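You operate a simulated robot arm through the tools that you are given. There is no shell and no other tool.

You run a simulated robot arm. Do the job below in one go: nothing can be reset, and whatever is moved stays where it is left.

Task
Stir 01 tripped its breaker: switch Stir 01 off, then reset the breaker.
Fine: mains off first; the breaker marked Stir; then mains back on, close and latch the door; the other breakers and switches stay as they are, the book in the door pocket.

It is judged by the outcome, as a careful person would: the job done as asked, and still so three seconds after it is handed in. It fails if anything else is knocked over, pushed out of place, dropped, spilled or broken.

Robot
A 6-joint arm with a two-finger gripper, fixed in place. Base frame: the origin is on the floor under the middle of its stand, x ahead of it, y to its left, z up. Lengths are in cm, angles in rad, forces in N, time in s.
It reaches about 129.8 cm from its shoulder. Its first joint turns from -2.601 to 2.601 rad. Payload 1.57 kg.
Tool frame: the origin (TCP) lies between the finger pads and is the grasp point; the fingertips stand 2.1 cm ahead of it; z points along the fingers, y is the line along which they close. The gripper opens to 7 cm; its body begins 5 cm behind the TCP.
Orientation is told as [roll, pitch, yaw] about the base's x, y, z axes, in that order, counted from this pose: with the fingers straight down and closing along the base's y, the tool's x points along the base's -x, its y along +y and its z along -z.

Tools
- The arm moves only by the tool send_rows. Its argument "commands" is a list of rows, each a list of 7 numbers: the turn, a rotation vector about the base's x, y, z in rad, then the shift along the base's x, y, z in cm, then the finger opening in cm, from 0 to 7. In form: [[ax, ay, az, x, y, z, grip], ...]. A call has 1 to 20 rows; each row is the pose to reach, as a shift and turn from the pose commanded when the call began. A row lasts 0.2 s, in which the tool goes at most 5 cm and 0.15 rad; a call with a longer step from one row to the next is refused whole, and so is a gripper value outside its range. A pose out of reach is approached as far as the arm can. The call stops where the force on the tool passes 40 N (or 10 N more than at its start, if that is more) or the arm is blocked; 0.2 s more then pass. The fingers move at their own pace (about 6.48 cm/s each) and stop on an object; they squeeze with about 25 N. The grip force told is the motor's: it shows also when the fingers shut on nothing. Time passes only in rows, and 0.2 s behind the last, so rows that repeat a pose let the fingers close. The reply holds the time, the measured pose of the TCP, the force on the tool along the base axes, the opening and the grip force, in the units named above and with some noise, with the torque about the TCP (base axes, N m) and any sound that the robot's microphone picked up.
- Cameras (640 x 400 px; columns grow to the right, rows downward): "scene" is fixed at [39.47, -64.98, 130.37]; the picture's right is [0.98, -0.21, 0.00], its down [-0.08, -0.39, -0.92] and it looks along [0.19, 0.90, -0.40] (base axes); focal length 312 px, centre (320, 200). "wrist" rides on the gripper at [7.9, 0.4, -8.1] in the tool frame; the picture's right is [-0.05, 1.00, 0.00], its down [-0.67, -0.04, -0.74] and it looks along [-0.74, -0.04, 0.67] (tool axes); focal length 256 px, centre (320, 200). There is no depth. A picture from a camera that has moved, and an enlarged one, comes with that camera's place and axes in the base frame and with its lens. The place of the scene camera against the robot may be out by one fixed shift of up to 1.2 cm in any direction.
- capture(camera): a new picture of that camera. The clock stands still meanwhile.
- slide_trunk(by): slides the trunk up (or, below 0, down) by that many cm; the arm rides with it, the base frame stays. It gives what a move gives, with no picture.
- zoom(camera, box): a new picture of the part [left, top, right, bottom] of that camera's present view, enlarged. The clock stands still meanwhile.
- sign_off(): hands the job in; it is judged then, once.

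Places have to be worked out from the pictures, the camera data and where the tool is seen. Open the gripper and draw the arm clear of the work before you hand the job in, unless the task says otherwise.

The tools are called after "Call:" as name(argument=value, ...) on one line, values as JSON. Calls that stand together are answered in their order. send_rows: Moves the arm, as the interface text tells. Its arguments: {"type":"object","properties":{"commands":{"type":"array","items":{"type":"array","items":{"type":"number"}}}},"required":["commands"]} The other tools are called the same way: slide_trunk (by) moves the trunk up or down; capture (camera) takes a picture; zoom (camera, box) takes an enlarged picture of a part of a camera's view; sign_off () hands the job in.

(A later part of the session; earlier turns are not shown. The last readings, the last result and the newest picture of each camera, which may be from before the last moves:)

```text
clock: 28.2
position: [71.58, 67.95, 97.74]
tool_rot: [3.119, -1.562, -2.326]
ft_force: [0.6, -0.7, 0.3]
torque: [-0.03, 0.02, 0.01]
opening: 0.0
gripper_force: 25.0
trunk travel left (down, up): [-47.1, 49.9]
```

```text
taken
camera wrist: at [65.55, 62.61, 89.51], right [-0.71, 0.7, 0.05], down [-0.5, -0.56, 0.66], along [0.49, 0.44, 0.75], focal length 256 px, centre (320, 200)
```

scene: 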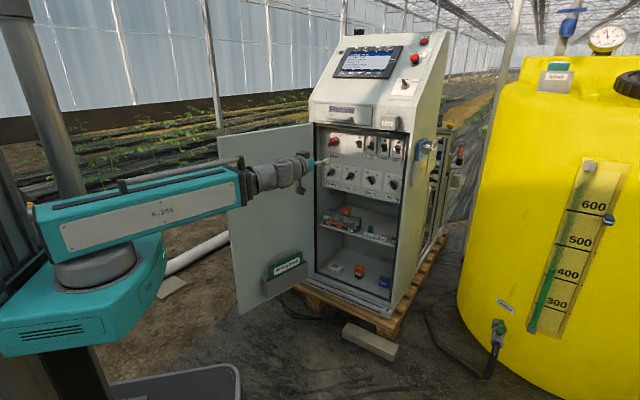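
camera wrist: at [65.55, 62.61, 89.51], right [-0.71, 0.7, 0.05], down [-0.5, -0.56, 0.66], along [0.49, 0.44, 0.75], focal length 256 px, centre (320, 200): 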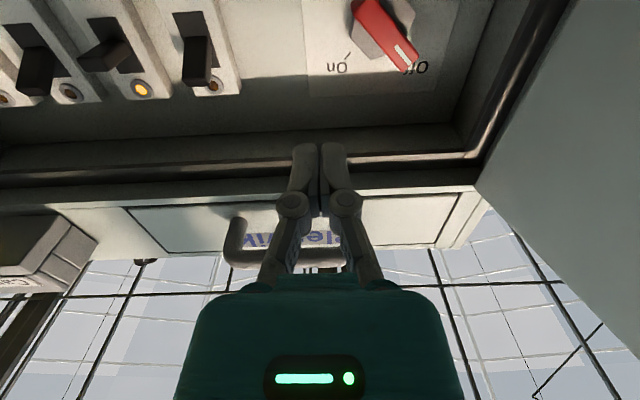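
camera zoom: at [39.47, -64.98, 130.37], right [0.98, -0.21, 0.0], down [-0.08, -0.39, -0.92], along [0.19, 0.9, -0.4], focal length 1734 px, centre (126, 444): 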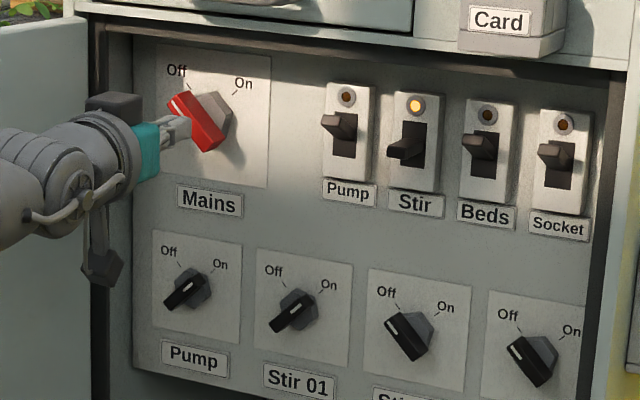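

Mains is at Off and the others are unchanged. Next is Stir 01 (centre ≈(85.2, 75.2, 79.1)), which I'll turn with the same leftward push; I lower the trunk and shift right first.

Call:
slide_trunk(by=-17.0)

Call:
send_rows(commands=[[0, 0, 0, 2.2, -2.16, 0, 0], [0, 0, 0, 4.4, -4.32, 0, 0], [0, 0, 0, 6.6, -6.48, 0, 0], [0, 0, 0, 8.6, -4.45, 0, 0], [0, 0, 0, 10.6, -2.42, 0, 0]])

Call:
capture(camera="wrist")

Call:
zoom(camera="scene", box=[310, 135, 410, 215])

```text
clock: 30.1
position: [71.68, 68.06, 80.59]
tool_rot: [-3.14, -1.564, -2.35]
ft_force: [-0.2, -0.5, -0.1]
torque: [-0.01, 0.0, -0.01]
opening: 0.0
gripper_force: 24.7
trunk travel left (down, up): [-30.1, 66.9]
```

```text
clock: 31.3
position: [82.41, 65.62, 80.67]
tool_rot: [-3.122, -1.562, -2.367]
ft_force: [0.0, -1.2, -0.3]
torque: [0.0, 0.03, 0.01]
opening: 0.01
gripper_force: 24.6
out of reach, approached as far as the arm can: row 1
trunk travel left (down, up): [-30.1, 66.9]
```

```text
taken
camera wrist: at [76.21, 60.3, 72.53], right [-0.71, 0.7, 0.05], down [-0.5, -0.56, 0.66], along [0.49, 0.44, 0.75], focal length 256 px, centre (320, 200)
```

wrist: 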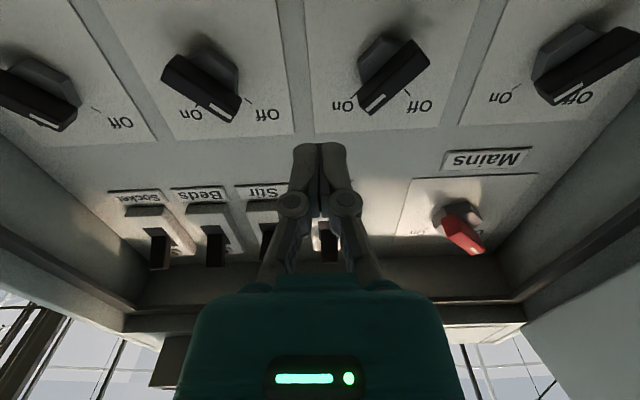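

```text
5.00 times, centred on (360, 175) of scene
camera zoom: at [39.47, -64.98, 130.37], right [0.98, -0.21, 0.0], down [-0.08, -0.39, -0.92], along [0.19, 0.9, -0.4], focal length 1561 px, centre (120, 325)
```

zoom: 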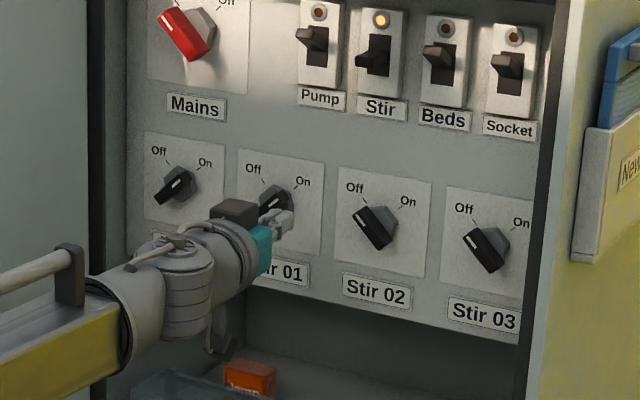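

The handle's upper end is seen right where predicted (369,107). I'll advance 5.4 cm to overlap its depth.

Call:
send_rows(commands=[[0, 0, 0, 1.5, 1.53, 0, 0], [0, 0, 0, 3.0, 3.06, 0, 0], [0, 0, 0, 3.8, 3.87, 0, 0]])

Call:
capture(camera="wrist")

```text
clock: 32.1
position: [86.06, 69.63, 80.68]
tool_rot: [3.136, -1.561, -2.342]
ft_force: [-0.4, 0.4, -0.2]
torque: [-0.01, -0.01, 0.01]
opening: 0.0
gripper_force: 25.5
trunk travel left (down, up): [-30.1, 66.9]
```

```text
taken
camera wrist: at [79.99, 64.16, 72.52], right [-0.71, 0.7, 0.05], down [-0.5, -0.56, 0.66], along [0.49, 0.44, 0.75], focal length 256 px, centre (320, 200)
```

wrist: 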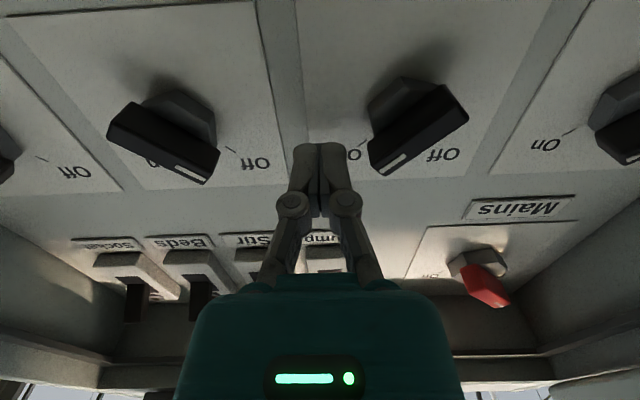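

Tips overlap the handle depth with ~1 cm side gap. Push left in small steps.

Call:
send_rows(commands=[[0, 0, 0, -0.36, 0.35, 0, 0], [0, 0, 0, -0.71, 0.7, 0, 0], [0, 0, 0, -1.07, 1.05, 0, 0], [0, 0, 0, -1.43, 1.4, 0, 0], [0, 0, 0, -1.78, 1.75, 0, 0], [0, 0, 0, -2.07, 2.03, 0, 0]])

Call:
capture(camera="wrist")

```text
clock: 33.2
position: [85.09, 70.31, 80.71]
tool_rot: [2.944, -1.565, -2.168]
ft_force: [5.7, -5.2, 3.8]
torque: [0.07, -0.02, -0.06]
opening: 0.01
gripper_force: 24.9
trunk travel left (down, up): [-30.1, 66.9]
stopped in row 5: the force on the tool passed its limit at 43 N (the readings are from after the stop); the commanded pose is now the measured one
```

```text
taken
camera wrist: at [79.02, 65.1, 72.52], right [-0.7, 0.71, 0.05], down [-0.51, -0.55, 0.66], along [0.5, 0.44, 0.75], focal length 256 px, centre (320, 200)
```

wrist: 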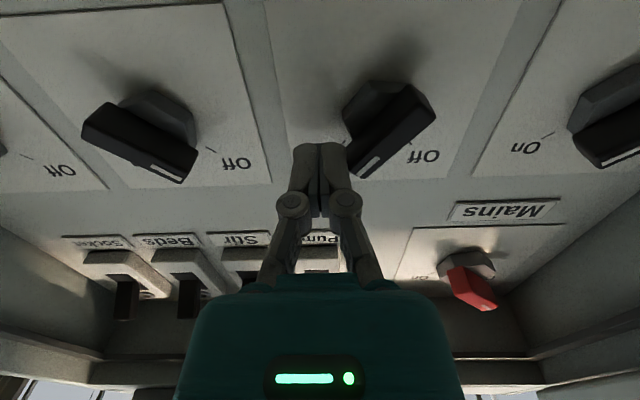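

The push jammed on the handle's end face (43 N, knob unmoved), so for this smaller knob I'll grip and twist instead: there's room here. I back off, retract, centre on the knob, open, and roll the gripper 45°.

Call:
send_rows(commands=[[0, 0, 0, 0.6, -0.6, 0, 0], [0, 0, 0, -1.9, -3.1, 0, 0], [0, 0, 0, -4.4, -5.6, 0, 0], [0, 0, 0, -6.2, -3.85, 0, 3], [0, 0, 0, -7.0, -2.95, 0, 7], [0.09, 0.0936, 0.001, -7.0, -2.95, 0, 7], [0.18, 0.187, 0.002, -7.0, -2.95, 0, 7], [0.27, 0.281, 0.003, -7.0, -2.95, 0, 7], [0.36, 0.374, 0.004, -7.0, -2.95, 0, 7], [0.45, 0.468, 0.005, -7.0, -2.95, 0, 7], [0.544, 0.565, 0.006, -7.0, -2.95, 0, 7]])

Call:
slide_trunk(by=-1.6)

Call:
capture(camera="wrist")

Call:
zoom(camera="scene", box=[290, 130, 410, 226])

```text
clock: 35.6
position: [78.12, 67.72, 80.35]
tool_rot: [1.561, -0.782, -0.775]
ft_force: [0.5, -0.5, -0.4]
torque: [0.02, 0.02, -0.01]
opening: 7.0
gripper_force: 0.0
trunk travel left (down, up): [-30.1, 66.9]
```

```text
clock: 36.2
position: [78.07, 67.58, 78.83]
tool_rot: [1.56, -0.786, -0.775]
ft_force: [0.4, -0.5, 0.0]
torque: [0.01, 0.0, 0.02]
opening: 7.02
gripper_force: 0.1
trunk travel left (down, up): [-28.5, 68.5]
```

```text
taken
camera wrist: at [67.99, 66.07, 73.37], right [-0.47, 0.48, 0.74], down [-0.17, -0.88, 0.45], along [0.87, 0.09, 0.49], focal length 256 px, centre (320, 200)
```

wrist: 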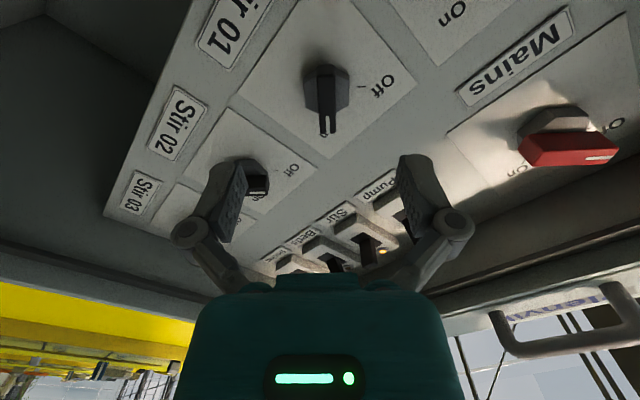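

```text
4.17 times, centred on (350, 178) of scene
camera zoom: at [39.47, -64.98, 130.37], right [0.98, -0.21, 0.0], down [-0.08, -0.39, -0.92], along [0.19, 0.9, -0.4], focal length 1301 px, centre (195, 292)
```

zoom: 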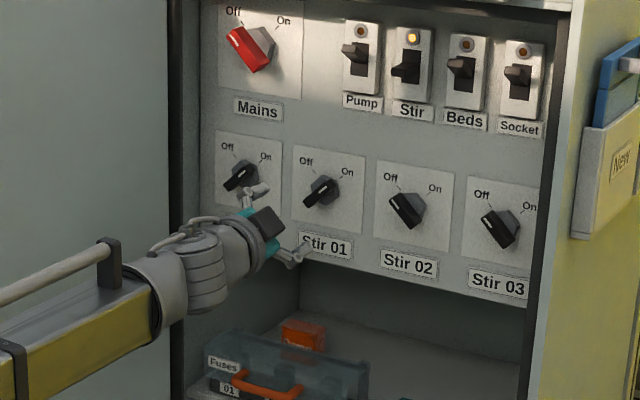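

The knob is centred between the open fingers with the handle aligned. Small correction, then advance and close.

Call:
slide_trunk(by=0.25)

Call:
send_rows(commands=[[0, 0, 0, -0.18, 0.18, 0, 7], [0, 0, 0, 1.4, 1.8, 0, 7], [0, 0, 0, 3.0, 3.4, 0, 7], [0, 0, 0, 4.0, 4.45, 0, 7], [0, 0, 0, 4.75, 5.2, 0, 7]])

Call:
capture(camera="wrist")

```text
clock: 36.8
position: [78.07, 67.76, 78.95]
tool_rot: [1.56, -0.785, -0.775]
ft_force: [-0.1, 0.4, -1.5]
torque: [-0.02, -0.01, 0.0]
opening: 7.01
gripper_force: 0.0
trunk travel left (down, up): [-28.7, 68.3]
```

```text
clock: 38.0
position: [82.77, 72.93, 78.93]
tool_rot: [1.56, -0.787, -0.774]
ft_force: [0.5, 0.2, -0.2]
torque: [-0.06, -0.02, -0.01]
opening: 6.98
gripper_force: 0.1
trunk travel left (down, up): [-28.7, 68.3]
```

```text
taken
camera wrist: at [72.74, 71.29, 73.62], right [-0.47, 0.48, 0.74], down [-0.17, -0.88, 0.45], along [0.87, 0.09, 0.49], focal length 256 px, centre (320, 200)
```

wrist: 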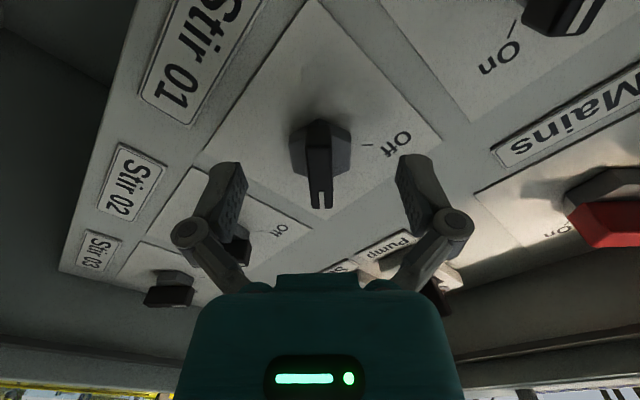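

Handle is centred between the pads. Closing the gripper on it.

Call:
send_rows(commands=[[0, 0, 0, 0, 0, 0, 5], [0, 0, 0, 0, 0, 0, 3], [0, 0, 0, 0, 0, 0, 1], [0, 0, 0, 0, 0, 0, 0], [0, 0, 0, 0, 0, 0, 0], [0, 0, 0, 0, 0, 0, 0]])

Call:
capture(camera="wrist")

```text
clock: 39.4
position: [82.77, 72.92, 79.0]
tool_rot: [1.56, -0.785, -0.775]
ft_force: [-0.6, 0.2, -1.3]
torque: [0.03, -0.03, -0.03]
opening: 1.18
gripper_force: 31.9
trunk travel left (down, up): [-28.7, 68.3]
```

```text
taken
camera wrist: at [72.72, 71.27, 73.61], right [-0.47, 0.48, 0.74], down [-0.17, -0.88, 0.45], along [0.87, 0.09, 0.49], focal length 256 px, centre (320, 200)
```

wrist: 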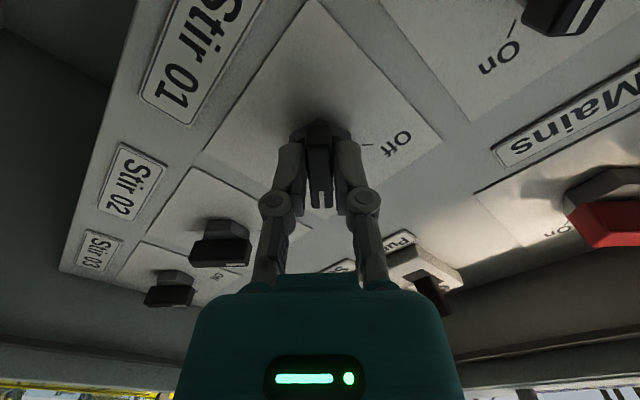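

Gripped at 1.18 cm. Now twist counter-clockwise by 90° about the knob axis.

Call:
send_rows(commands=[[-0.0923, -0.0928, 0.001, 0, 0, 0, 0], [-0.1845, -0.1857, 0.002, 0, 0, 0, 0], [-0.2768, -0.2785, 0.003, 0, 0, 0, 0], [-0.369, -0.3713, 0.004, 0, 0, 0, 0], [-0.4613, -0.4642, 0.005, 0, 0, 0, 0], [-0.5535, -0.557, 0.006, 0, 0, 0, 0], [-0.6458, -0.6498, 0.007, 0, 0, 0, 0], [-0.738, -0.7427, 0.008, 0, 0, 0, 0], [-0.8303, -0.8355, 0.009, 0, 0, 0, 0], [-0.9225, -0.9283, 0.01, 0, 0, 0, 0], [-1.0148, -1.0212, 0.011, 0, 0, 0, 0], [-1.1, -1.107, 0.012, 0, 0, 0, 0]])

Call:
capture(camera="wrist")

Call:
zoom(camera="scene", box=[290, 130, 410, 226])

```text
clock: 42.0
position: [83.48, 72.33, 79.16]
tool_rot: [-1.563, -0.823, 2.336]
ft_force: [9.6, -7.5, 2.7]
torque: [-0.28, 0.33, -0.68]
opening: 1.21
gripper_force: 32.2
trunk travel left (down, up): [-28.7, 68.3]
stopped in row 12: the force on the tool passed its limit at 43 N (the readings are from after the stop); the commanded pose is now the measured one
```

```text
taken
camera wrist: at [80.98, 63.08, 72.86], right [-0.54, 0.55, -0.64], down [-0.83, -0.21, 0.52], along [0.15, 0.81, 0.57], focal length 256 px, centre (320, 200)
```

wrist: 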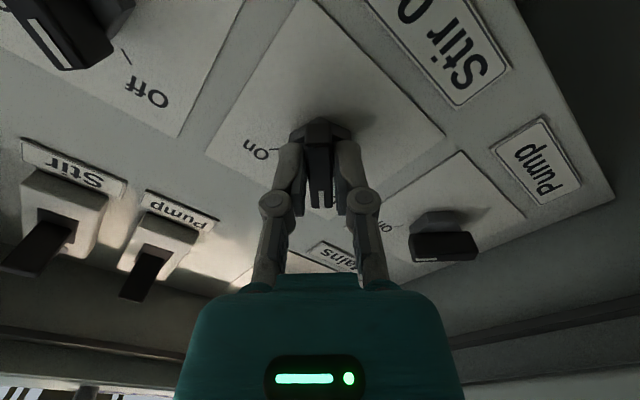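

```text
4.17 times, centred on (350, 178) of scene
camera zoom: at [39.47, -64.98, 130.37], right [0.98, -0.21, 0.0], down [-0.08, -0.39, -0.92], along [0.19, 0.9, -0.4], focal length 1301 px, centre (195, 292)
```

zoom: 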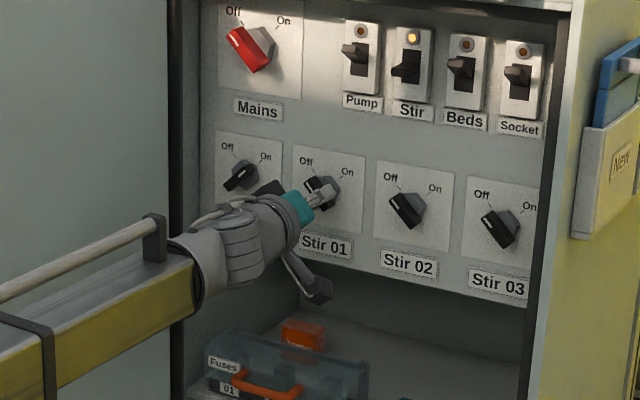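

The knob followed to Off and reached its stop. I'll open and retract straight out, then inspect.

Call:
send_rows(commands=[[0, 0, 0, 0, 0, 0, 3], [0, 0, 0, 0, 0, 0, 6], [0, 0, 0, 0, 0, 0, 7], [0, 0, 0, -2.1, -2.14, 0, 7], [0, 0, 0, -4.9, -5.0, 0, 7], [0, 0, 0, -7.7, -7.85, 0, 7], [0, 0, 0, -10.5, -10.7, 0, 7]])

Call:
zoom(camera="scene", box=[310, 125, 410, 205])

Call:
capture(camera="wrist")

```text
clock: 43.5
position: [72.67, 61.85, 79.03]
tool_rot: [-1.56, -0.823, 2.337]
ft_force: [-0.4, 0.5, -1.0]
torque: [0.03, 0.03, 0.0]
opening: 7.0
gripper_force: 0.2
trunk travel left (down, up): [-28.7, 68.3]
```

```text
5.00 times, centred on (360, 165) of scene
camera zoom: at [39.47, -64.98, 130.37], right [0.98, -0.21, 0.0], down [-0.08, -0.39, -0.92], along [0.19, 0.9, -0.4], focal length 1561 px, centre (120, 375)
```

zoom: 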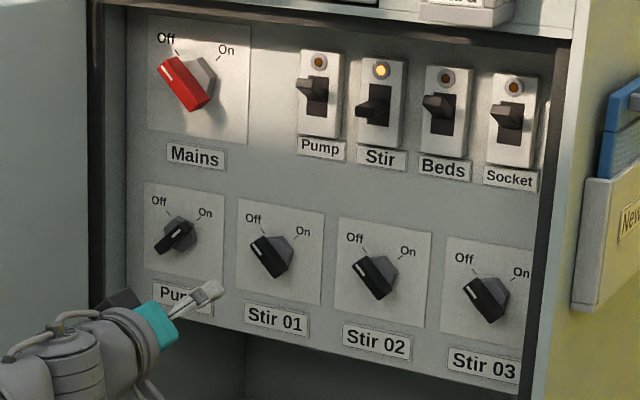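

```text
taken
camera wrist: at [70.25, 52.54, 72.81], right [-0.54, 0.55, -0.64], down [-0.83, -0.21, 0.52], along [0.15, 0.81, 0.57], focal length 256 px, centre (320, 200)
```

wrist: 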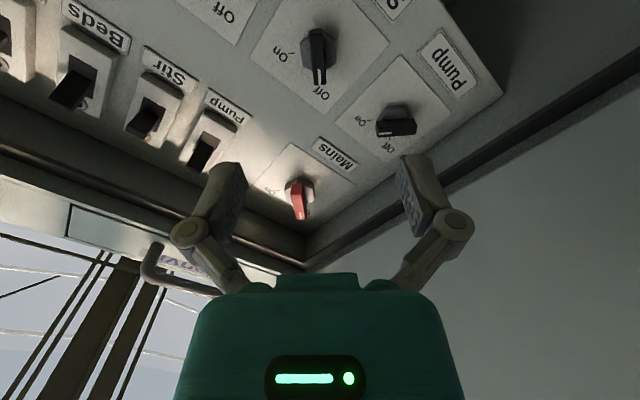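

Stir 01 is now Off, matching Stir 02/03. Next the Stir breaker (toggle tip ≈ z 95.4, about 4.4 cm off the panel, at u≈19.7 right of Mains). I roll the gripper back level, close it, and raise to just above the toggle.

Call:
send_rows(commands=[[0.089, 0.087, -0.001, 0, 0, 0, 3], [0.178, 0.174, -0.002, 0, 0, 0, 0], [0.268, 0.262, -0.002, 0, 0, 0, 0], [0.357, 0.349, -0.003, 0, 0, 0, 0], [0.446, 0.436, -0.004, 0, 0, 0, 0], [0.535, 0.523, -0.005, 0, 0, 0, 0], [0.535, 0.523, -0.005, 2.5, -1.0, 0, 0], [0.535, 0.523, -0.005, 5.0, -2.0, 0, 0], [0.535, 0.523, -0.005, 7.5, -3.0, 0, 0], [0.535, 0.523, -0.005, 9.76, -4.0, 0, 0]])

Call:
slide_trunk(by=18.6)

Call:
capture(camera="wrist")

Call:
zoom(camera="scene", box=[320, 110, 420, 190])

```text
clock: 45.8
position: [82.74, 57.9, 79.17]
tool_rot: [0.19, -1.566, 0.585]
ft_force: [-0.2, 0.2, 0.2]
torque: [-0.03, 0.01, 0.0]
opening: 0.01
gripper_force: 25.4
trunk travel left (down, up): [-28.7, 68.3]
```

```text
clock: 47.8
position: [82.53, 57.93, 97.66]
tool_rot: [0.21, -1.566, 0.564]
ft_force: [-0.1, -0.6, -0.3]
torque: [0.02, -0.01, -0.01]
opening: 0.0
gripper_force: 24.7
trunk travel left (down, up): [-47.3, 49.7]
```

```text
taken
camera wrist: at [76.35, 52.51, 89.62], right [-0.7, 0.71, 0.05], down [-0.5, -0.54, 0.67], along [0.51, 0.44, 0.74], focal length 256 px, centre (320, 200)
```

wrist: 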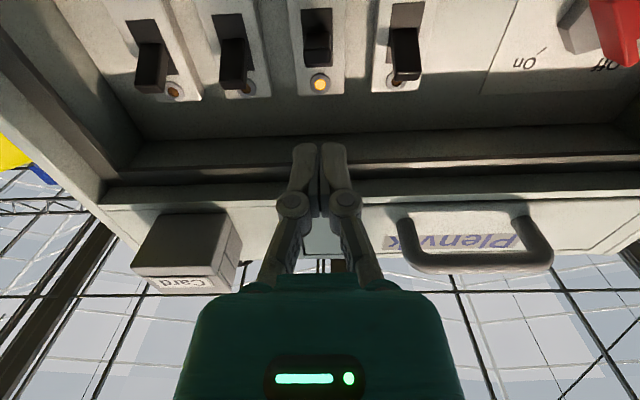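

```text
5.00 times, centred on (370, 150) of scene
camera zoom: at [39.47, -64.98, 130.37], right [0.98, -0.21, 0.0], down [-0.08, -0.39, -0.92], along [0.19, 0.9, -0.4], focal length 1561 px, centre (70, 450)
```

zoom: 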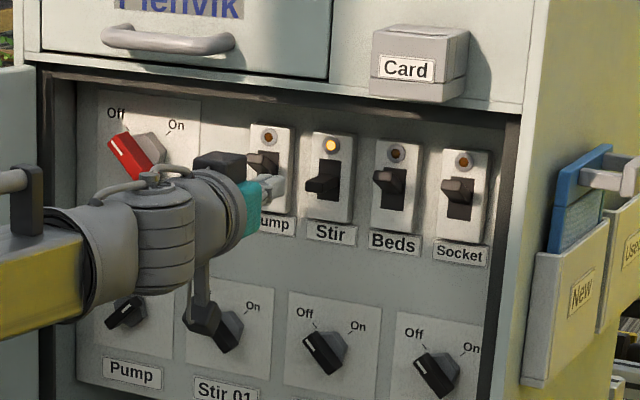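

The Stir breaker is straight ahead of the closed fingers. I'll zoom to measure its toggle more exactly.

Call:
zoom(camera="wrist", box=[220, 0, 440, 140])

Call:
zoom(camera="scene", box=[355, 128, 403, 166])

```text
2.86 times, centred on (330, 70) of wrist
camera zoom: at [76.35, 52.51, 89.62], right [-0.7, 0.71, 0.05], down [-0.5, -0.54, 0.67], along [0.51, 0.44, 0.74], focal length 731 px, centre (291, 571)
```

zoom: 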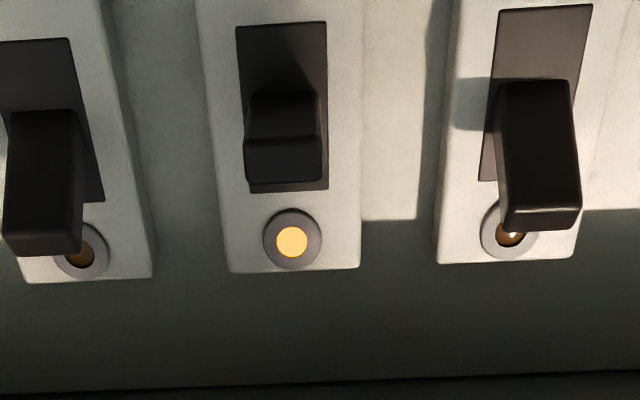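

```text
10.53 times, centred on (379, 147) of scene
camera zoom: at [39.47, -64.98, 130.37], right [0.98, -0.21, 0.0], down [-0.08, -0.39, -0.92], along [0.19, 0.9, -0.4], focal length 3286 px, centre (-301, 758)
```

zoom: 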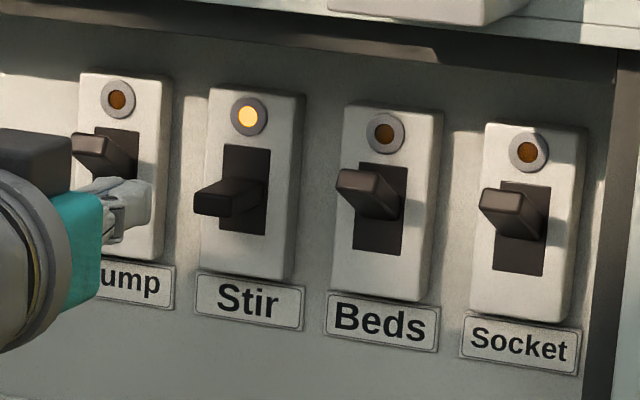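

Toggle tip spans z≈95.1–96.0, slot z 93.7–97.3. I'll move in just above the toggle with the fingertips ~2.6 cm off the panel.

Call:
send_rows(commands=[[0, 0, 0, 2.5, 2.54, 0, 0], [0, 0, 0, 4.5, 4.58, 0, 0], [0, 0, 0, 5.8, 5.9, 0, 0], [0, 0, 0, 6.6, 6.71, 0, 0]])

Call:
capture(camera="wrist")

Call:
zoom(camera="scene", box=[345, 120, 405, 168])

```text
clock: 48.8
position: [89.28, 64.61, 97.66]
tool_rot: [0.238, -1.565, 0.536]
ft_force: [0.7, -0.2, 0.6]
torque: [0.03, -0.01, -0.01]
opening: 0.01
gripper_force: 25.1
trunk travel left (down, up): [-47.3, 49.7]
```

```text
taken
camera wrist: at [83.01, 59.28, 89.63], right [-0.7, 0.71, 0.05], down [-0.51, -0.54, 0.67], along [0.51, 0.44, 0.74], focal length 256 px, centre (320, 200)
```

wrist: 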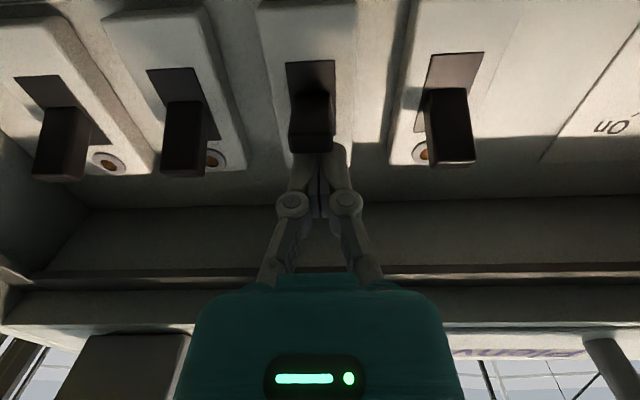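

```text
8.33 times, centred on (375, 144) of scene
camera zoom: at [39.47, -64.98, 130.37], right [0.98, -0.21, 0.0], down [-0.08, -0.39, -0.92], along [0.19, 0.9, -0.4], focal length 2601 px, centre (-138, 667)
```

zoom: 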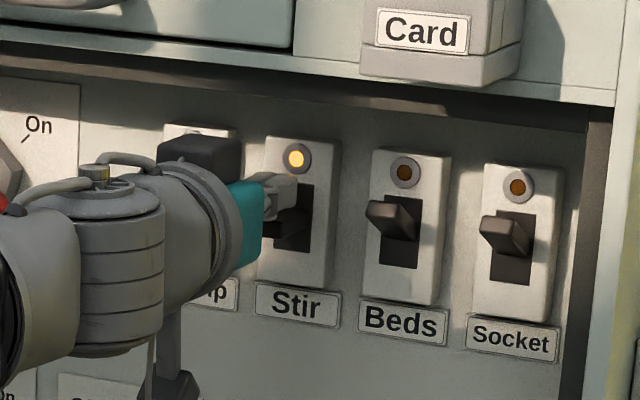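

The toggle is right below the fingertips. I'll back off 0.4 cm for more leverage and press down in steps with the trunk.

Call:
send_rows(commands=[[0, 0, 0, -0.28, -0.29, 0, 0]])

Call:
slide_trunk(by=-1.6)

Call:
zoom(camera="wrist", box=[220, 0, 440, 200])

```text
clock: 49.2
position: [89.03, 64.32, 97.61]
tool_rot: [0.238, -1.567, 0.537]
ft_force: [0.6, 0.7, 1.2]
torque: [-0.03, -0.02, 0.0]
opening: 0.02
gripper_force: 25.1
trunk travel left (down, up): [-47.3, 49.7]
```

```text
clock: 49.8
position: [88.99, 64.34, 96.12]
tool_rot: [0.21, -1.566, 0.564]
ft_force: [0.0, -0.2, -0.6]
torque: [-0.02, -0.04, -0.01]
opening: 0.03
gripper_force: 29.2
trunk travel left (down, up): [-45.7, 51.3]
```

```text
2.00 times, centred on (330, 100) of wrist
camera zoom: at [82.68, 58.94, 88.03], right [-0.7, 0.71, 0.05], down [-0.5, -0.54, 0.67], along [0.51, 0.44, 0.74], focal length 512 px, centre (300, 400)
```

zoom: 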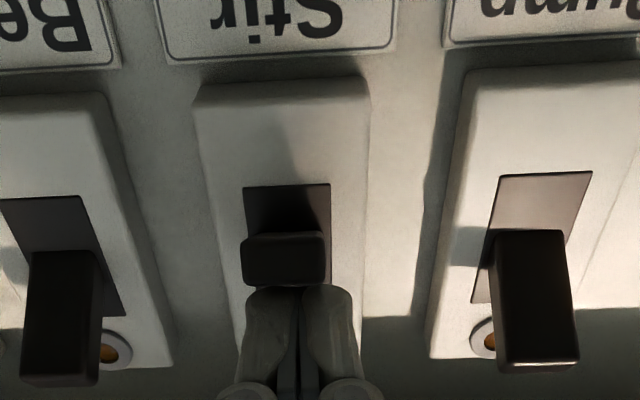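

Little force so far; the toggle is starting to tip. Continue down by 1 cm.

Call:
slide_trunk(by=-1.0)

Call:
zoom(camera="wrist", box=[220, 0, 440, 200])

```text
clock: 50.4
position: [88.5, 64.06, 95.71]
tool_rot: [0.913, -1.571, -0.137]
ft_force: [-5.4, -2.1, 30.8]
torque: [0.45, -0.36, -0.08]
opening: 0.61
gripper_force: 28.7
trunk travel left (down, up): [-44.7, 52.3]
```

```text
2.00 times, centred on (330, 100) of wrist
camera zoom: at [82.38, 58.78, 87.46], right [-0.7, 0.71, 0.05], down [-0.51, -0.55, 0.67], along [0.51, 0.44, 0.74], focal length 512 px, centre (300, 400)
```

zoom: 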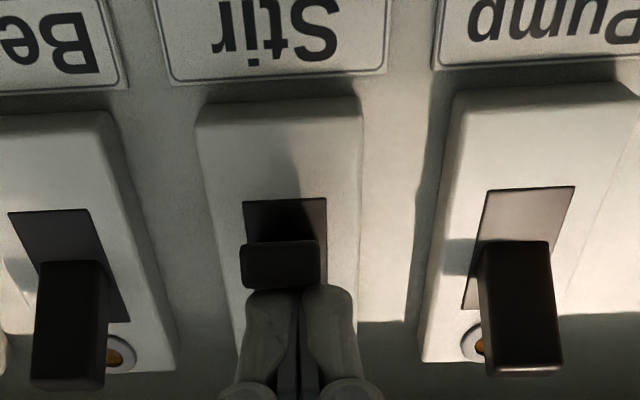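

The toggle tip is now at z≈93.3, i.e. fully down against its stop (31 N). I'll relieve upward and back out to check.

Call:
slide_trunk(by=1.4)

Call:
send_rows(commands=[[0, 0, 0, -1.4, -1.43, 0, 0], [0, 0, 0, -3.5, -3.56, 0, 0], [0, 0, 0, -5.6, -5.7, 0, 0]])

Call:
capture(camera="wrist")

Call:
zoom(camera="scene", box=[345, 120, 405, 168])

```text
clock: 51.0
position: [89.01, 64.38, 96.5]
tool_rot: [0.16, -1.565, 0.613]
ft_force: [0.8, -0.5, 0.4]
torque: [0.03, 0.0, -0.01]
opening: 0.02
gripper_force: 28.9
trunk travel left (down, up): [-46.1, 50.9]
```

```text
clock: 51.8
position: [83.18, 58.62, 96.58]
tool_rot: [0.158, -1.565, 0.615]
ft_force: [0.4, 0.4, -0.7]
torque: [0.0, -0.01, 0.0]
opening: 0.0
gripper_force: 28.8
trunk travel left (down, up): [-46.1, 50.9]
```

```text
taken
camera wrist: at [76.99, 53.28, 88.42], right [-0.7, 0.71, 0.05], down [-0.5, -0.54, 0.67], along [0.51, 0.44, 0.74], focal length 256 px, centre (320, 200)
```

wrist: 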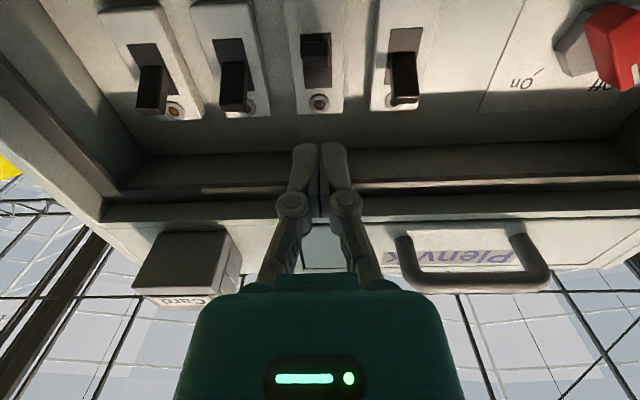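

```text
8.33 times, centred on (375, 144) of scene
camera zoom: at [39.47, -64.98, 130.37], right [0.98, -0.21, 0.0], down [-0.08, -0.39, -0.92], along [0.19, 0.9, -0.4], focal length 2601 px, centre (-138, 667)
```

zoom: 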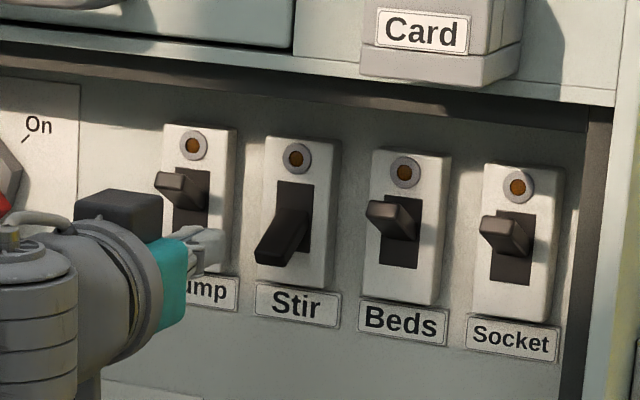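

The Stir toggle is fully down and its lamp is out. Now I'll go below it and push it up to On.

Call:
slide_trunk(by=-5.4)

Call:
send_rows(commands=[[0, 0, 0, 2.2, 2.1, 0, 0], [0, 0, 0, 4.2, 4.05, 0, 0], [0, 0, 0, 5.2, 5.02, 0, 0], [0, 0, 0, 5.89, 5.71, 0, 0]])

Call:
capture(camera="wrist")

Call:
zoom(camera="scene", box=[345, 120, 405, 168])

```text
clock: 52.8
position: [83.41, 58.64, 91.11]
tool_rot: [0.203, -1.565, 0.571]
ft_force: [1.3, 1.2, 0.4]
torque: [0.02, 0.01, 0.02]
opening: 0.01
gripper_force: 28.4
trunk travel left (down, up): [-40.7, 56.3]
```

```text
clock: 53.8
position: [89.29, 64.35, 91.08]
tool_rot: [0.208, -1.566, 0.57]
ft_force: [0.4, -0.2, 0.1]
torque: [0.03, -0.01, -0.03]
opening: 0.0
gripper_force: 28.9
trunk travel left (down, up): [-40.7, 56.3]
```

```text
taken
camera wrist: at [82.92, 58.97, 83.02], right [-0.7, 0.71, 0.05], down [-0.5, -0.54, 0.67], along [0.51, 0.44, 0.74], focal length 256 px, centre (320, 200)
```

wrist: 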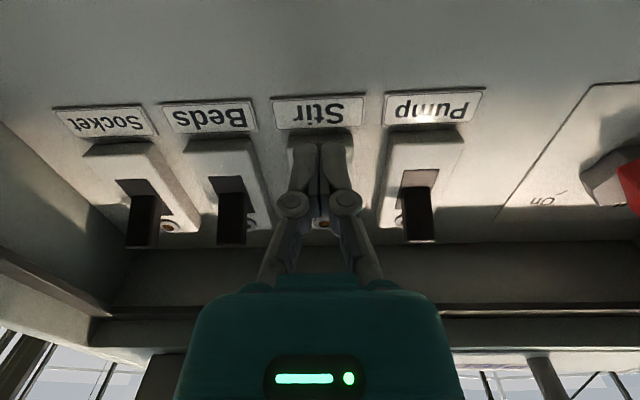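

```text
8.33 times, centred on (375, 144) of scene
camera zoom: at [39.47, -64.98, 130.37], right [0.98, -0.21, 0.0], down [-0.08, -0.39, -0.92], along [0.19, 0.9, -0.4], focal length 2601 px, centre (-138, 667)
```

zoom: 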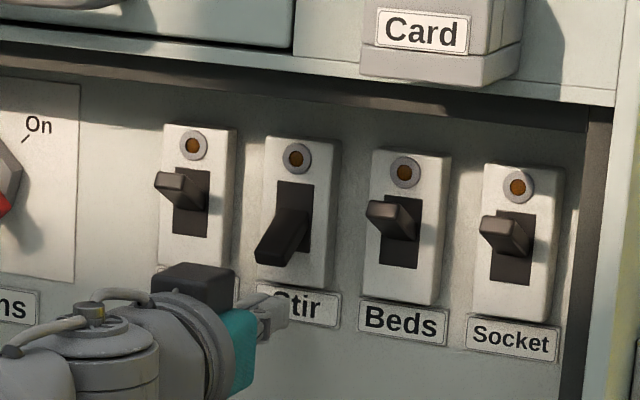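

The fingers are under the toggle. Pushing up with the trunk in steps.

Call:
slide_trunk(by=2.8)

Call:
zoom(camera="scene", box=[345, 120, 405, 168])

```text
clock: 54.5
position: [89.16, 64.28, 93.86]
tool_rot: [0.198, -1.565, 0.574]
ft_force: [0.8, 0.1, -0.1]
torque: [-0.01, -0.04, -0.03]
opening: 0.0
gripper_force: 28.9
trunk travel left (down, up): [-43.5, 53.5]
```

```text
8.33 times, centred on (375, 144) of scene
camera zoom: at [39.47, -64.98, 130.37], right [0.98, -0.21, 0.0], down [-0.08, -0.39, -0.92], along [0.19, 0.9, -0.4], focal length 2601 px, centre (-138, 667)
```

zoom: 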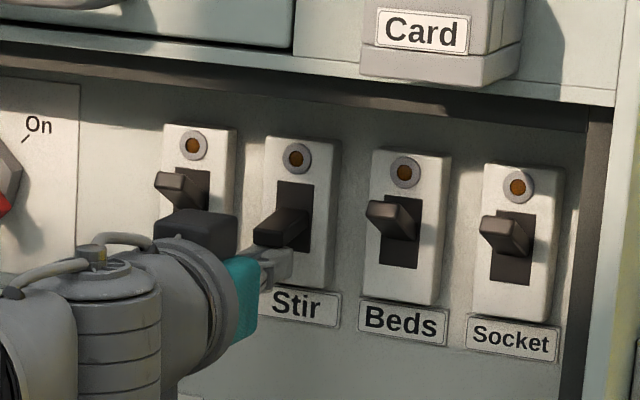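

The toggle is rising with the fingers (near mid). Continue upward.

Call:
slide_trunk(by=1.0)

Call:
zoom(camera="scene", box=[345, 120, 405, 168])

```text
clock: 55.1
position: [89.27, 64.34, 94.96]
tool_rot: [0.205, -1.566, 0.57]
ft_force: [-0.4, -0.4, 0.0]
torque: [0.0, 0.0, 0.0]
opening: 0.0
gripper_force: 28.4
trunk travel left (down, up): [-44.5, 52.5]
```

```text
8.33 times, centred on (375, 144) of scene
camera zoom: at [39.47, -64.98, 130.37], right [0.98, -0.21, 0.0], down [-0.08, -0.39, -0.92], along [0.19, 0.9, -0.4], focal length 2601 px, centre (-138, 667)
```

zoom: 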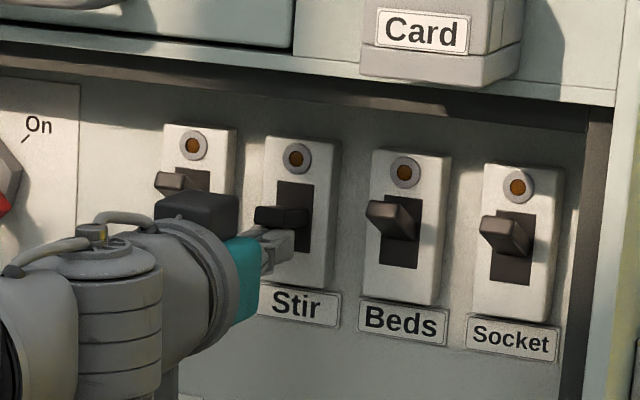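

Almost up; push a little further until it meets its stop.

Call:
slide_trunk(by=0.7)

Call:
zoom(camera="wrist", box=[220, 60, 440, 260])

Call:
zoom(camera="scene", box=[345, 120, 405, 168])

```text
clock: 55.6
position: [89.14, 64.41, 95.58]
tool_rot: [0.199, -1.566, 0.578]
ft_force: [-0.6, -0.5, 0.3]
torque: [-0.02, -0.03, -0.01]
opening: 0.0
gripper_force: 27.9
trunk travel left (down, up): [-45.2, 51.8]
```

```text
2.00 times, centred on (330, 160) of wrist
camera zoom: at [82.92, 58.95, 87.51], right [-0.7, 0.71, 0.05], down [-0.5, -0.54, 0.67], along [0.51, 0.44, 0.74], focal length 512 px, centre (300, 280)
```

zoom: 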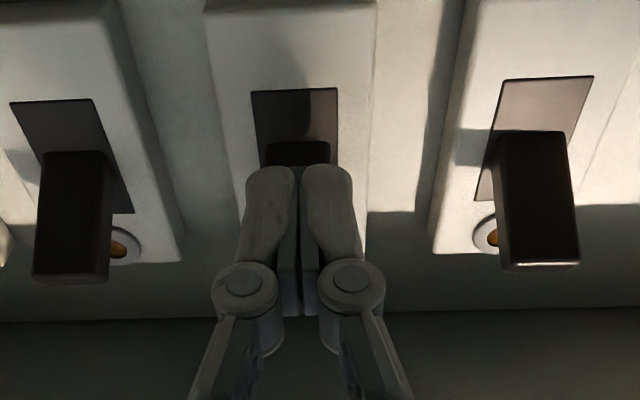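

```text
8.33 times, centred on (375, 144) of scene
camera zoom: at [39.47, -64.98, 130.37], right [0.98, -0.21, 0.0], down [-0.08, -0.39, -0.92], along [0.19, 0.9, -0.4], focal length 2601 px, centre (-138, 667)
```

zoom: 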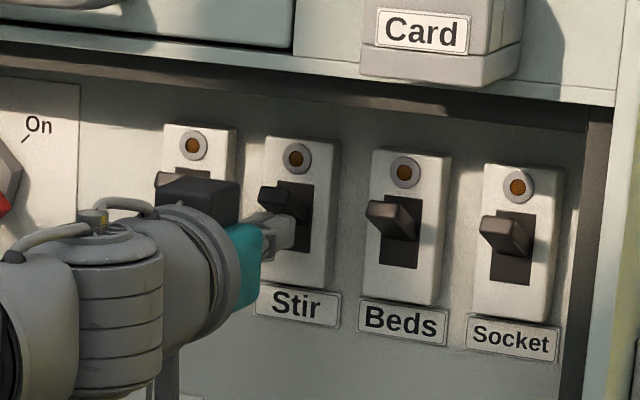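

Stir's toggle now sits at the same relative height as Beds. One more 0.4 cm nudge to be sure, then lower and back out.

Call:
slide_trunk(by=0.4)

Call:
slide_trunk(by=-1.5)

Call:
send_rows(commands=[[0, 0, 0, -1.4, -1.43, 0, 0], [0, 0, 0, -3.5, -3.56, 0, 0], [0, 0, 0, -5.6, -5.7, 0, 0], [0, 0, 0, -7.7, -7.85, 0, 0]])

Call:
zoom(camera="scene", box=[345, 120, 405, 168])

Call:
capture(camera="wrist")

```text
clock: 56.2
position: [89.11, 64.29, 95.77]
tool_rot: [0.023, -1.563, 0.752]
ft_force: [-16.0, -12.7, -32.0]
torque: [-0.47, 0.24, -0.17]
opening: 0.61
gripper_force: 28.7
trunk travel left (down, up): [-45.6, 51.4]
```

```text
clock: 56.8
position: [89.27, 64.32, 94.55]
tool_rot: [0.255, -1.565, 0.518]
ft_force: [-1.1, 0.5, 0.5]
torque: [0.02, -0.02, 0.03]
opening: 0.01
gripper_force: 28.8
trunk travel left (down, up): [-44.1, 52.9]
```

```text
clock: 57.8
position: [81.44, 56.31, 94.48]
tool_rot: [0.175, -1.566, 0.6]
ft_force: [-0.1, 0.0, -0.4]
torque: [0.0, 0.0, 0.02]
opening: 0.01
gripper_force: 28.5
trunk travel left (down, up): [-44.1, 52.9]
```

```text
8.33 times, centred on (375, 144) of scene
camera zoom: at [39.47, -64.98, 130.37], right [0.98, -0.21, 0.0], down [-0.08, -0.39, -0.92], along [0.19, 0.9, -0.4], focal length 2601 px, centre (-138, 667)
```

zoom: 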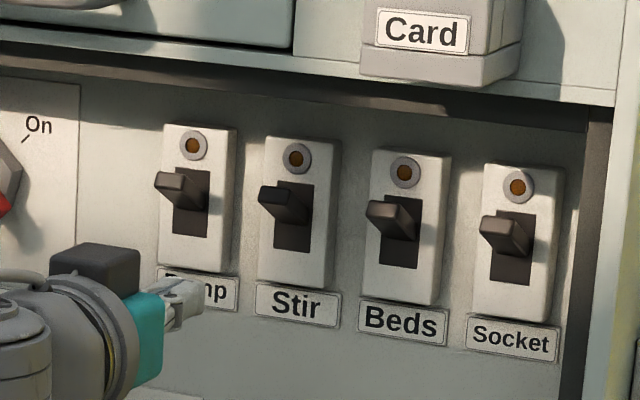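

```text
taken
camera wrist: at [75.2, 51.03, 86.42], right [-0.7, 0.71, 0.05], down [-0.5, -0.54, 0.67], along [0.51, 0.44, 0.74], focal length 256 px, centre (320, 200)
```

wrist: 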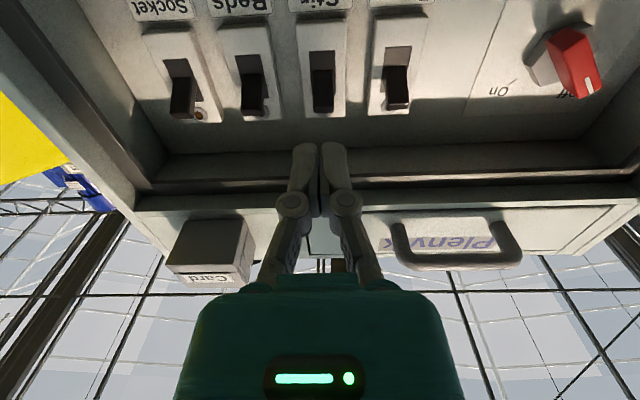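

Stir breaker is reset (up, lamp out), and the others are unchanged. Next, Mains back On: I yaw the tool slightly left to avoid the wrist alignment point, move over to the right of Mains, and raise.

Call:
send_rows(commands=[[0, 0, 0.1, -1.0, 1.4, 0, 0], [0, 0, 0.1, -3.0, 4.2, 0, 0], [0, 0, 0.1, -5.0, 7.0, 0, 0], [0, 0, 0.1, -7.0, 9.8, 0, 0], [0, 0, 0.1, -9.0, 12.6, 0, 0], [0, 0, 0.1, -10.2, 14.2, 0, 0]])

Call:
slide_trunk(by=2.2)

Call:
capture(camera="wrist")

Call:
zoom(camera="scene", box=[300, 115, 400, 195])

```text
clock: 59.2
position: [71.22, 70.58, 94.46]
tool_rot: [0.173, -1.563, 0.702]
ft_force: [0.4, -0.3, 0.6]
torque: [-0.06, 0.03, 0.05]
opening: 0.0
gripper_force: 28.0
trunk travel left (down, up): [-44.1, 52.9]
```

```text
clock: 59.9
position: [71.26, 70.66, 96.69]
tool_rot: [0.171, -1.565, 0.703]
ft_force: [-0.3, -0.1, 0.3]
torque: [-0.02, 0.0, 0.01]
opening: 0.0
gripper_force: 28.4
trunk travel left (down, up): [-46.3, 50.7]
```

```text
taken
camera wrist: at [65.59, 64.64, 88.61], right [-0.77, 0.64, 0.05], down [-0.45, -0.59, 0.67], along [0.46, 0.49, 0.74], focal length 256 px, centre (320, 200)
```

wrist: 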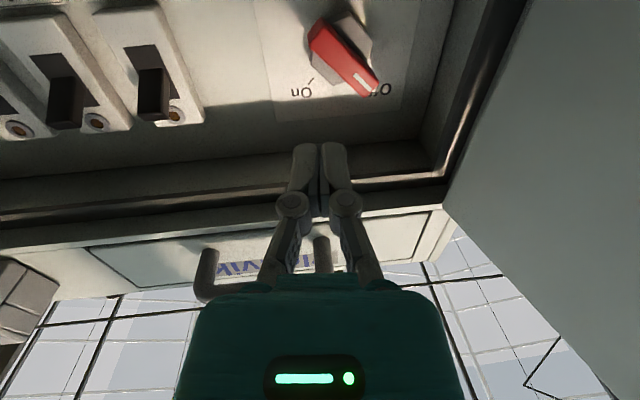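

```text
5.00 times, centred on (350, 155) of scene
camera zoom: at [39.47, -64.98, 130.37], right [0.98, -0.21, 0.0], down [-0.08, -0.39, -0.92], along [0.19, 0.9, -0.4], focal length 1561 px, centre (170, 425)
```

zoom: 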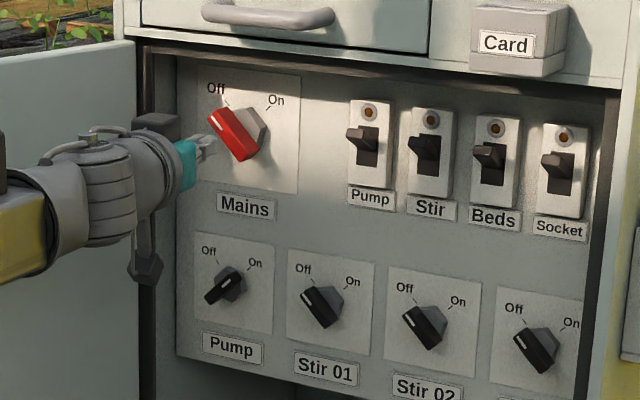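

Aligned at u≈2.8, 13 cm out. Moving in above the handle's lower-right end.

Call:
send_rows(commands=[[0, 0, 0, 2.5, 2.44, 0, 0], [0, 0, 0, 4.6, 4.48, 0, 0], [0, 0, 0, 6.0, 5.85, 0, 0], [0, 0, 0, 6.85, 6.68, 0, 0]])

Call:
capture(camera="wrist")

```text
clock: 60.9
position: [78.11, 77.24, 96.76]
tool_rot: [0.174, -1.567, 0.701]
ft_force: [-0.1, -0.2, -0.1]
torque: [-0.01, 0.01, 0.02]
opening: 0.0
gripper_force: 28.2
trunk travel left (down, up): [-46.3, 50.7]
```

```text
taken
camera wrist: at [72.41, 71.34, 88.61], right [-0.77, 0.64, 0.05], down [-0.45, -0.59, 0.67], along [0.46, 0.49, 0.74], focal length 256 px, centre (320, 200)
```

wrist: 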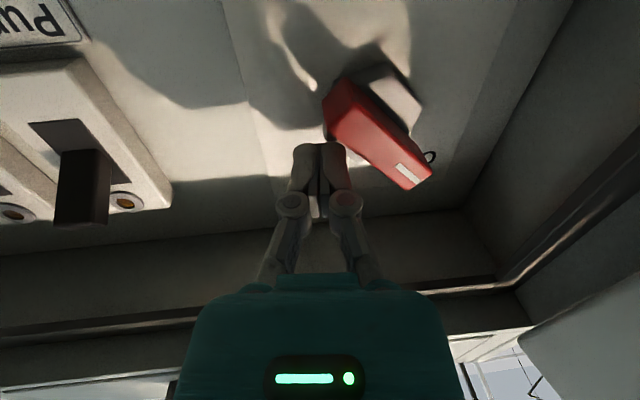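

Fingers are above the lower-right half of the handle. Press down with the trunk in steps.

Call:
slide_trunk(by=-2.0)

Call:
capture(camera="wrist")

```text
clock: 61.6
position: [78.1, 77.37, 94.9]
tool_rot: [0.162, -1.566, 0.712]
ft_force: [-0.3, 0.5, 0.0]
torque: [0.01, 0.01, 0.02]
opening: 0.0
gripper_force: 28.2
trunk travel left (down, up): [-44.3, 52.7]
```

```text
taken
camera wrist: at [72.38, 71.32, 86.61], right [-0.77, 0.64, 0.05], down [-0.45, -0.59, 0.67], along [0.46, 0.49, 0.74], focal length 256 px, centre (320, 200)
```

wrist: 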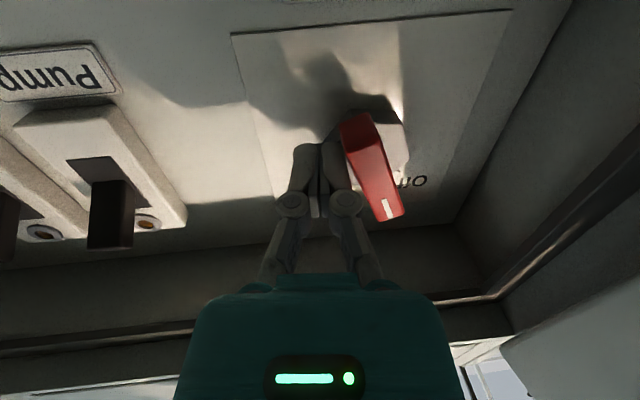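

The handle is rotating toward vertical with no excess force. Continue down.

Call:
slide_trunk(by=-1.9)

Call:
capture(camera="wrist")

```text
clock: 62.2
position: [78.2, 77.24, 92.79]
tool_rot: [0.18, -1.566, 0.697]
ft_force: [0.2, 0.3, 0.4]
torque: [-0.01, 0.01, 0.0]
opening: 0.0
gripper_force: 28.3
trunk travel left (down, up): [-42.4, 54.6]
```

```text
taken
camera wrist: at [72.38, 71.32, 84.72], right [-0.77, 0.64, 0.05], down [-0.45, -0.59, 0.67], along [0.46, 0.49, 0.74], focal length 256 px, centre (320, 200)
```

wrist: 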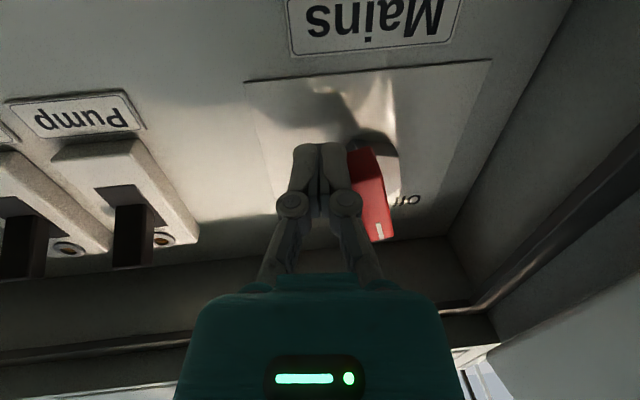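

Handle is nearly vertical with the fingers beside its lower end. Now push left to bring it to On.

Call:
send_rows(commands=[[0, 0, 0, -0.36, 0.35, 0, 0], [0, 0, 0, -0.71, 0.7, 0, 0], [0, 0, 0, -1.0, 0.98, 0, 0], [0, 0, 0, -1.28, 1.26, 0, 0]])

Call:
capture(camera="wrist")

```text
clock: 63.2
position: [76.75, 78.44, 92.7]
tool_rot: [0.221, -1.563, 0.653]
ft_force: [2.7, -0.2, -1.4]
torque: [-0.03, 0.02, -0.05]
opening: 0.0
gripper_force: 28.3
trunk travel left (down, up): [-42.4, 54.6]
```

```text
taken
camera wrist: at [71.11, 72.58, 84.68], right [-0.77, 0.64, 0.05], down [-0.45, -0.59, 0.67], along [0.46, 0.49, 0.74], focal length 256 px, centre (320, 200)
```

wrist: 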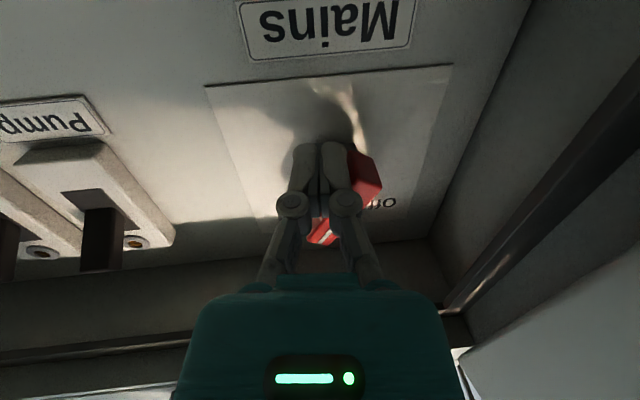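

It has passed vertical toward On. Continue until it hits the stop.

Call:
send_rows(commands=[[0, 0, 0, -0.21, 0.21, 0, 0], [0, 0, 0, -0.43, 0.42, 0, 0], [0, 0, 0, -0.64, 0.63, 0, 0], [0, 0, 0, -0.86, 0.84, 0, 0]])

Call:
capture(camera="wrist")

Call:
zoom(camera="scene", box=[310, 120, 370, 168])

```text
clock: 64.2
position: [76.36, 78.99, 92.77]
tool_rot: [0.461, -1.564, 0.407]
ft_force: [13.2, -20.3, -6.8]
torque: [-0.01, 0.08, -0.29]
opening: 0.0
gripper_force: 28.8
trunk travel left (down, up): [-42.4, 54.6]
```

```text
taken
camera wrist: at [70.57, 73.1, 84.67], right [-0.76, 0.65, 0.06], down [-0.45, -0.59, 0.67], along [0.47, 0.49, 0.74], focal length 256 px, centre (320, 200)
```

wrist: 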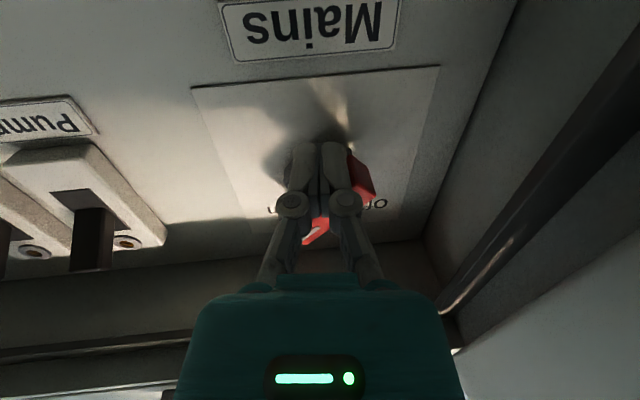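

```text
8.33 times, centred on (340, 144) of scene
camera zoom: at [39.47, -64.98, 130.37], right [0.98, -0.21, 0.0], down [-0.08, -0.39, -0.92], along [0.19, 0.9, -0.4], focal length 2601 px, centre (153, 667)
```

zoom: 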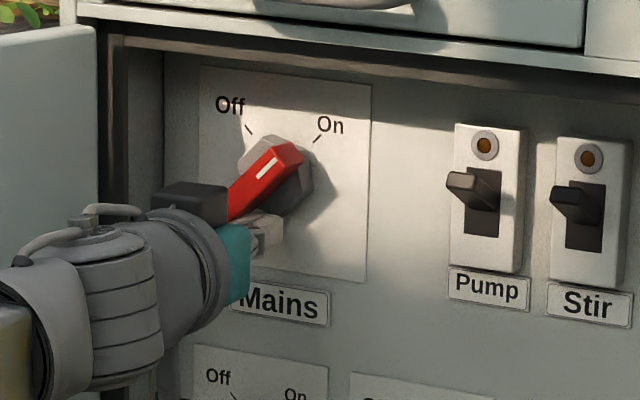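

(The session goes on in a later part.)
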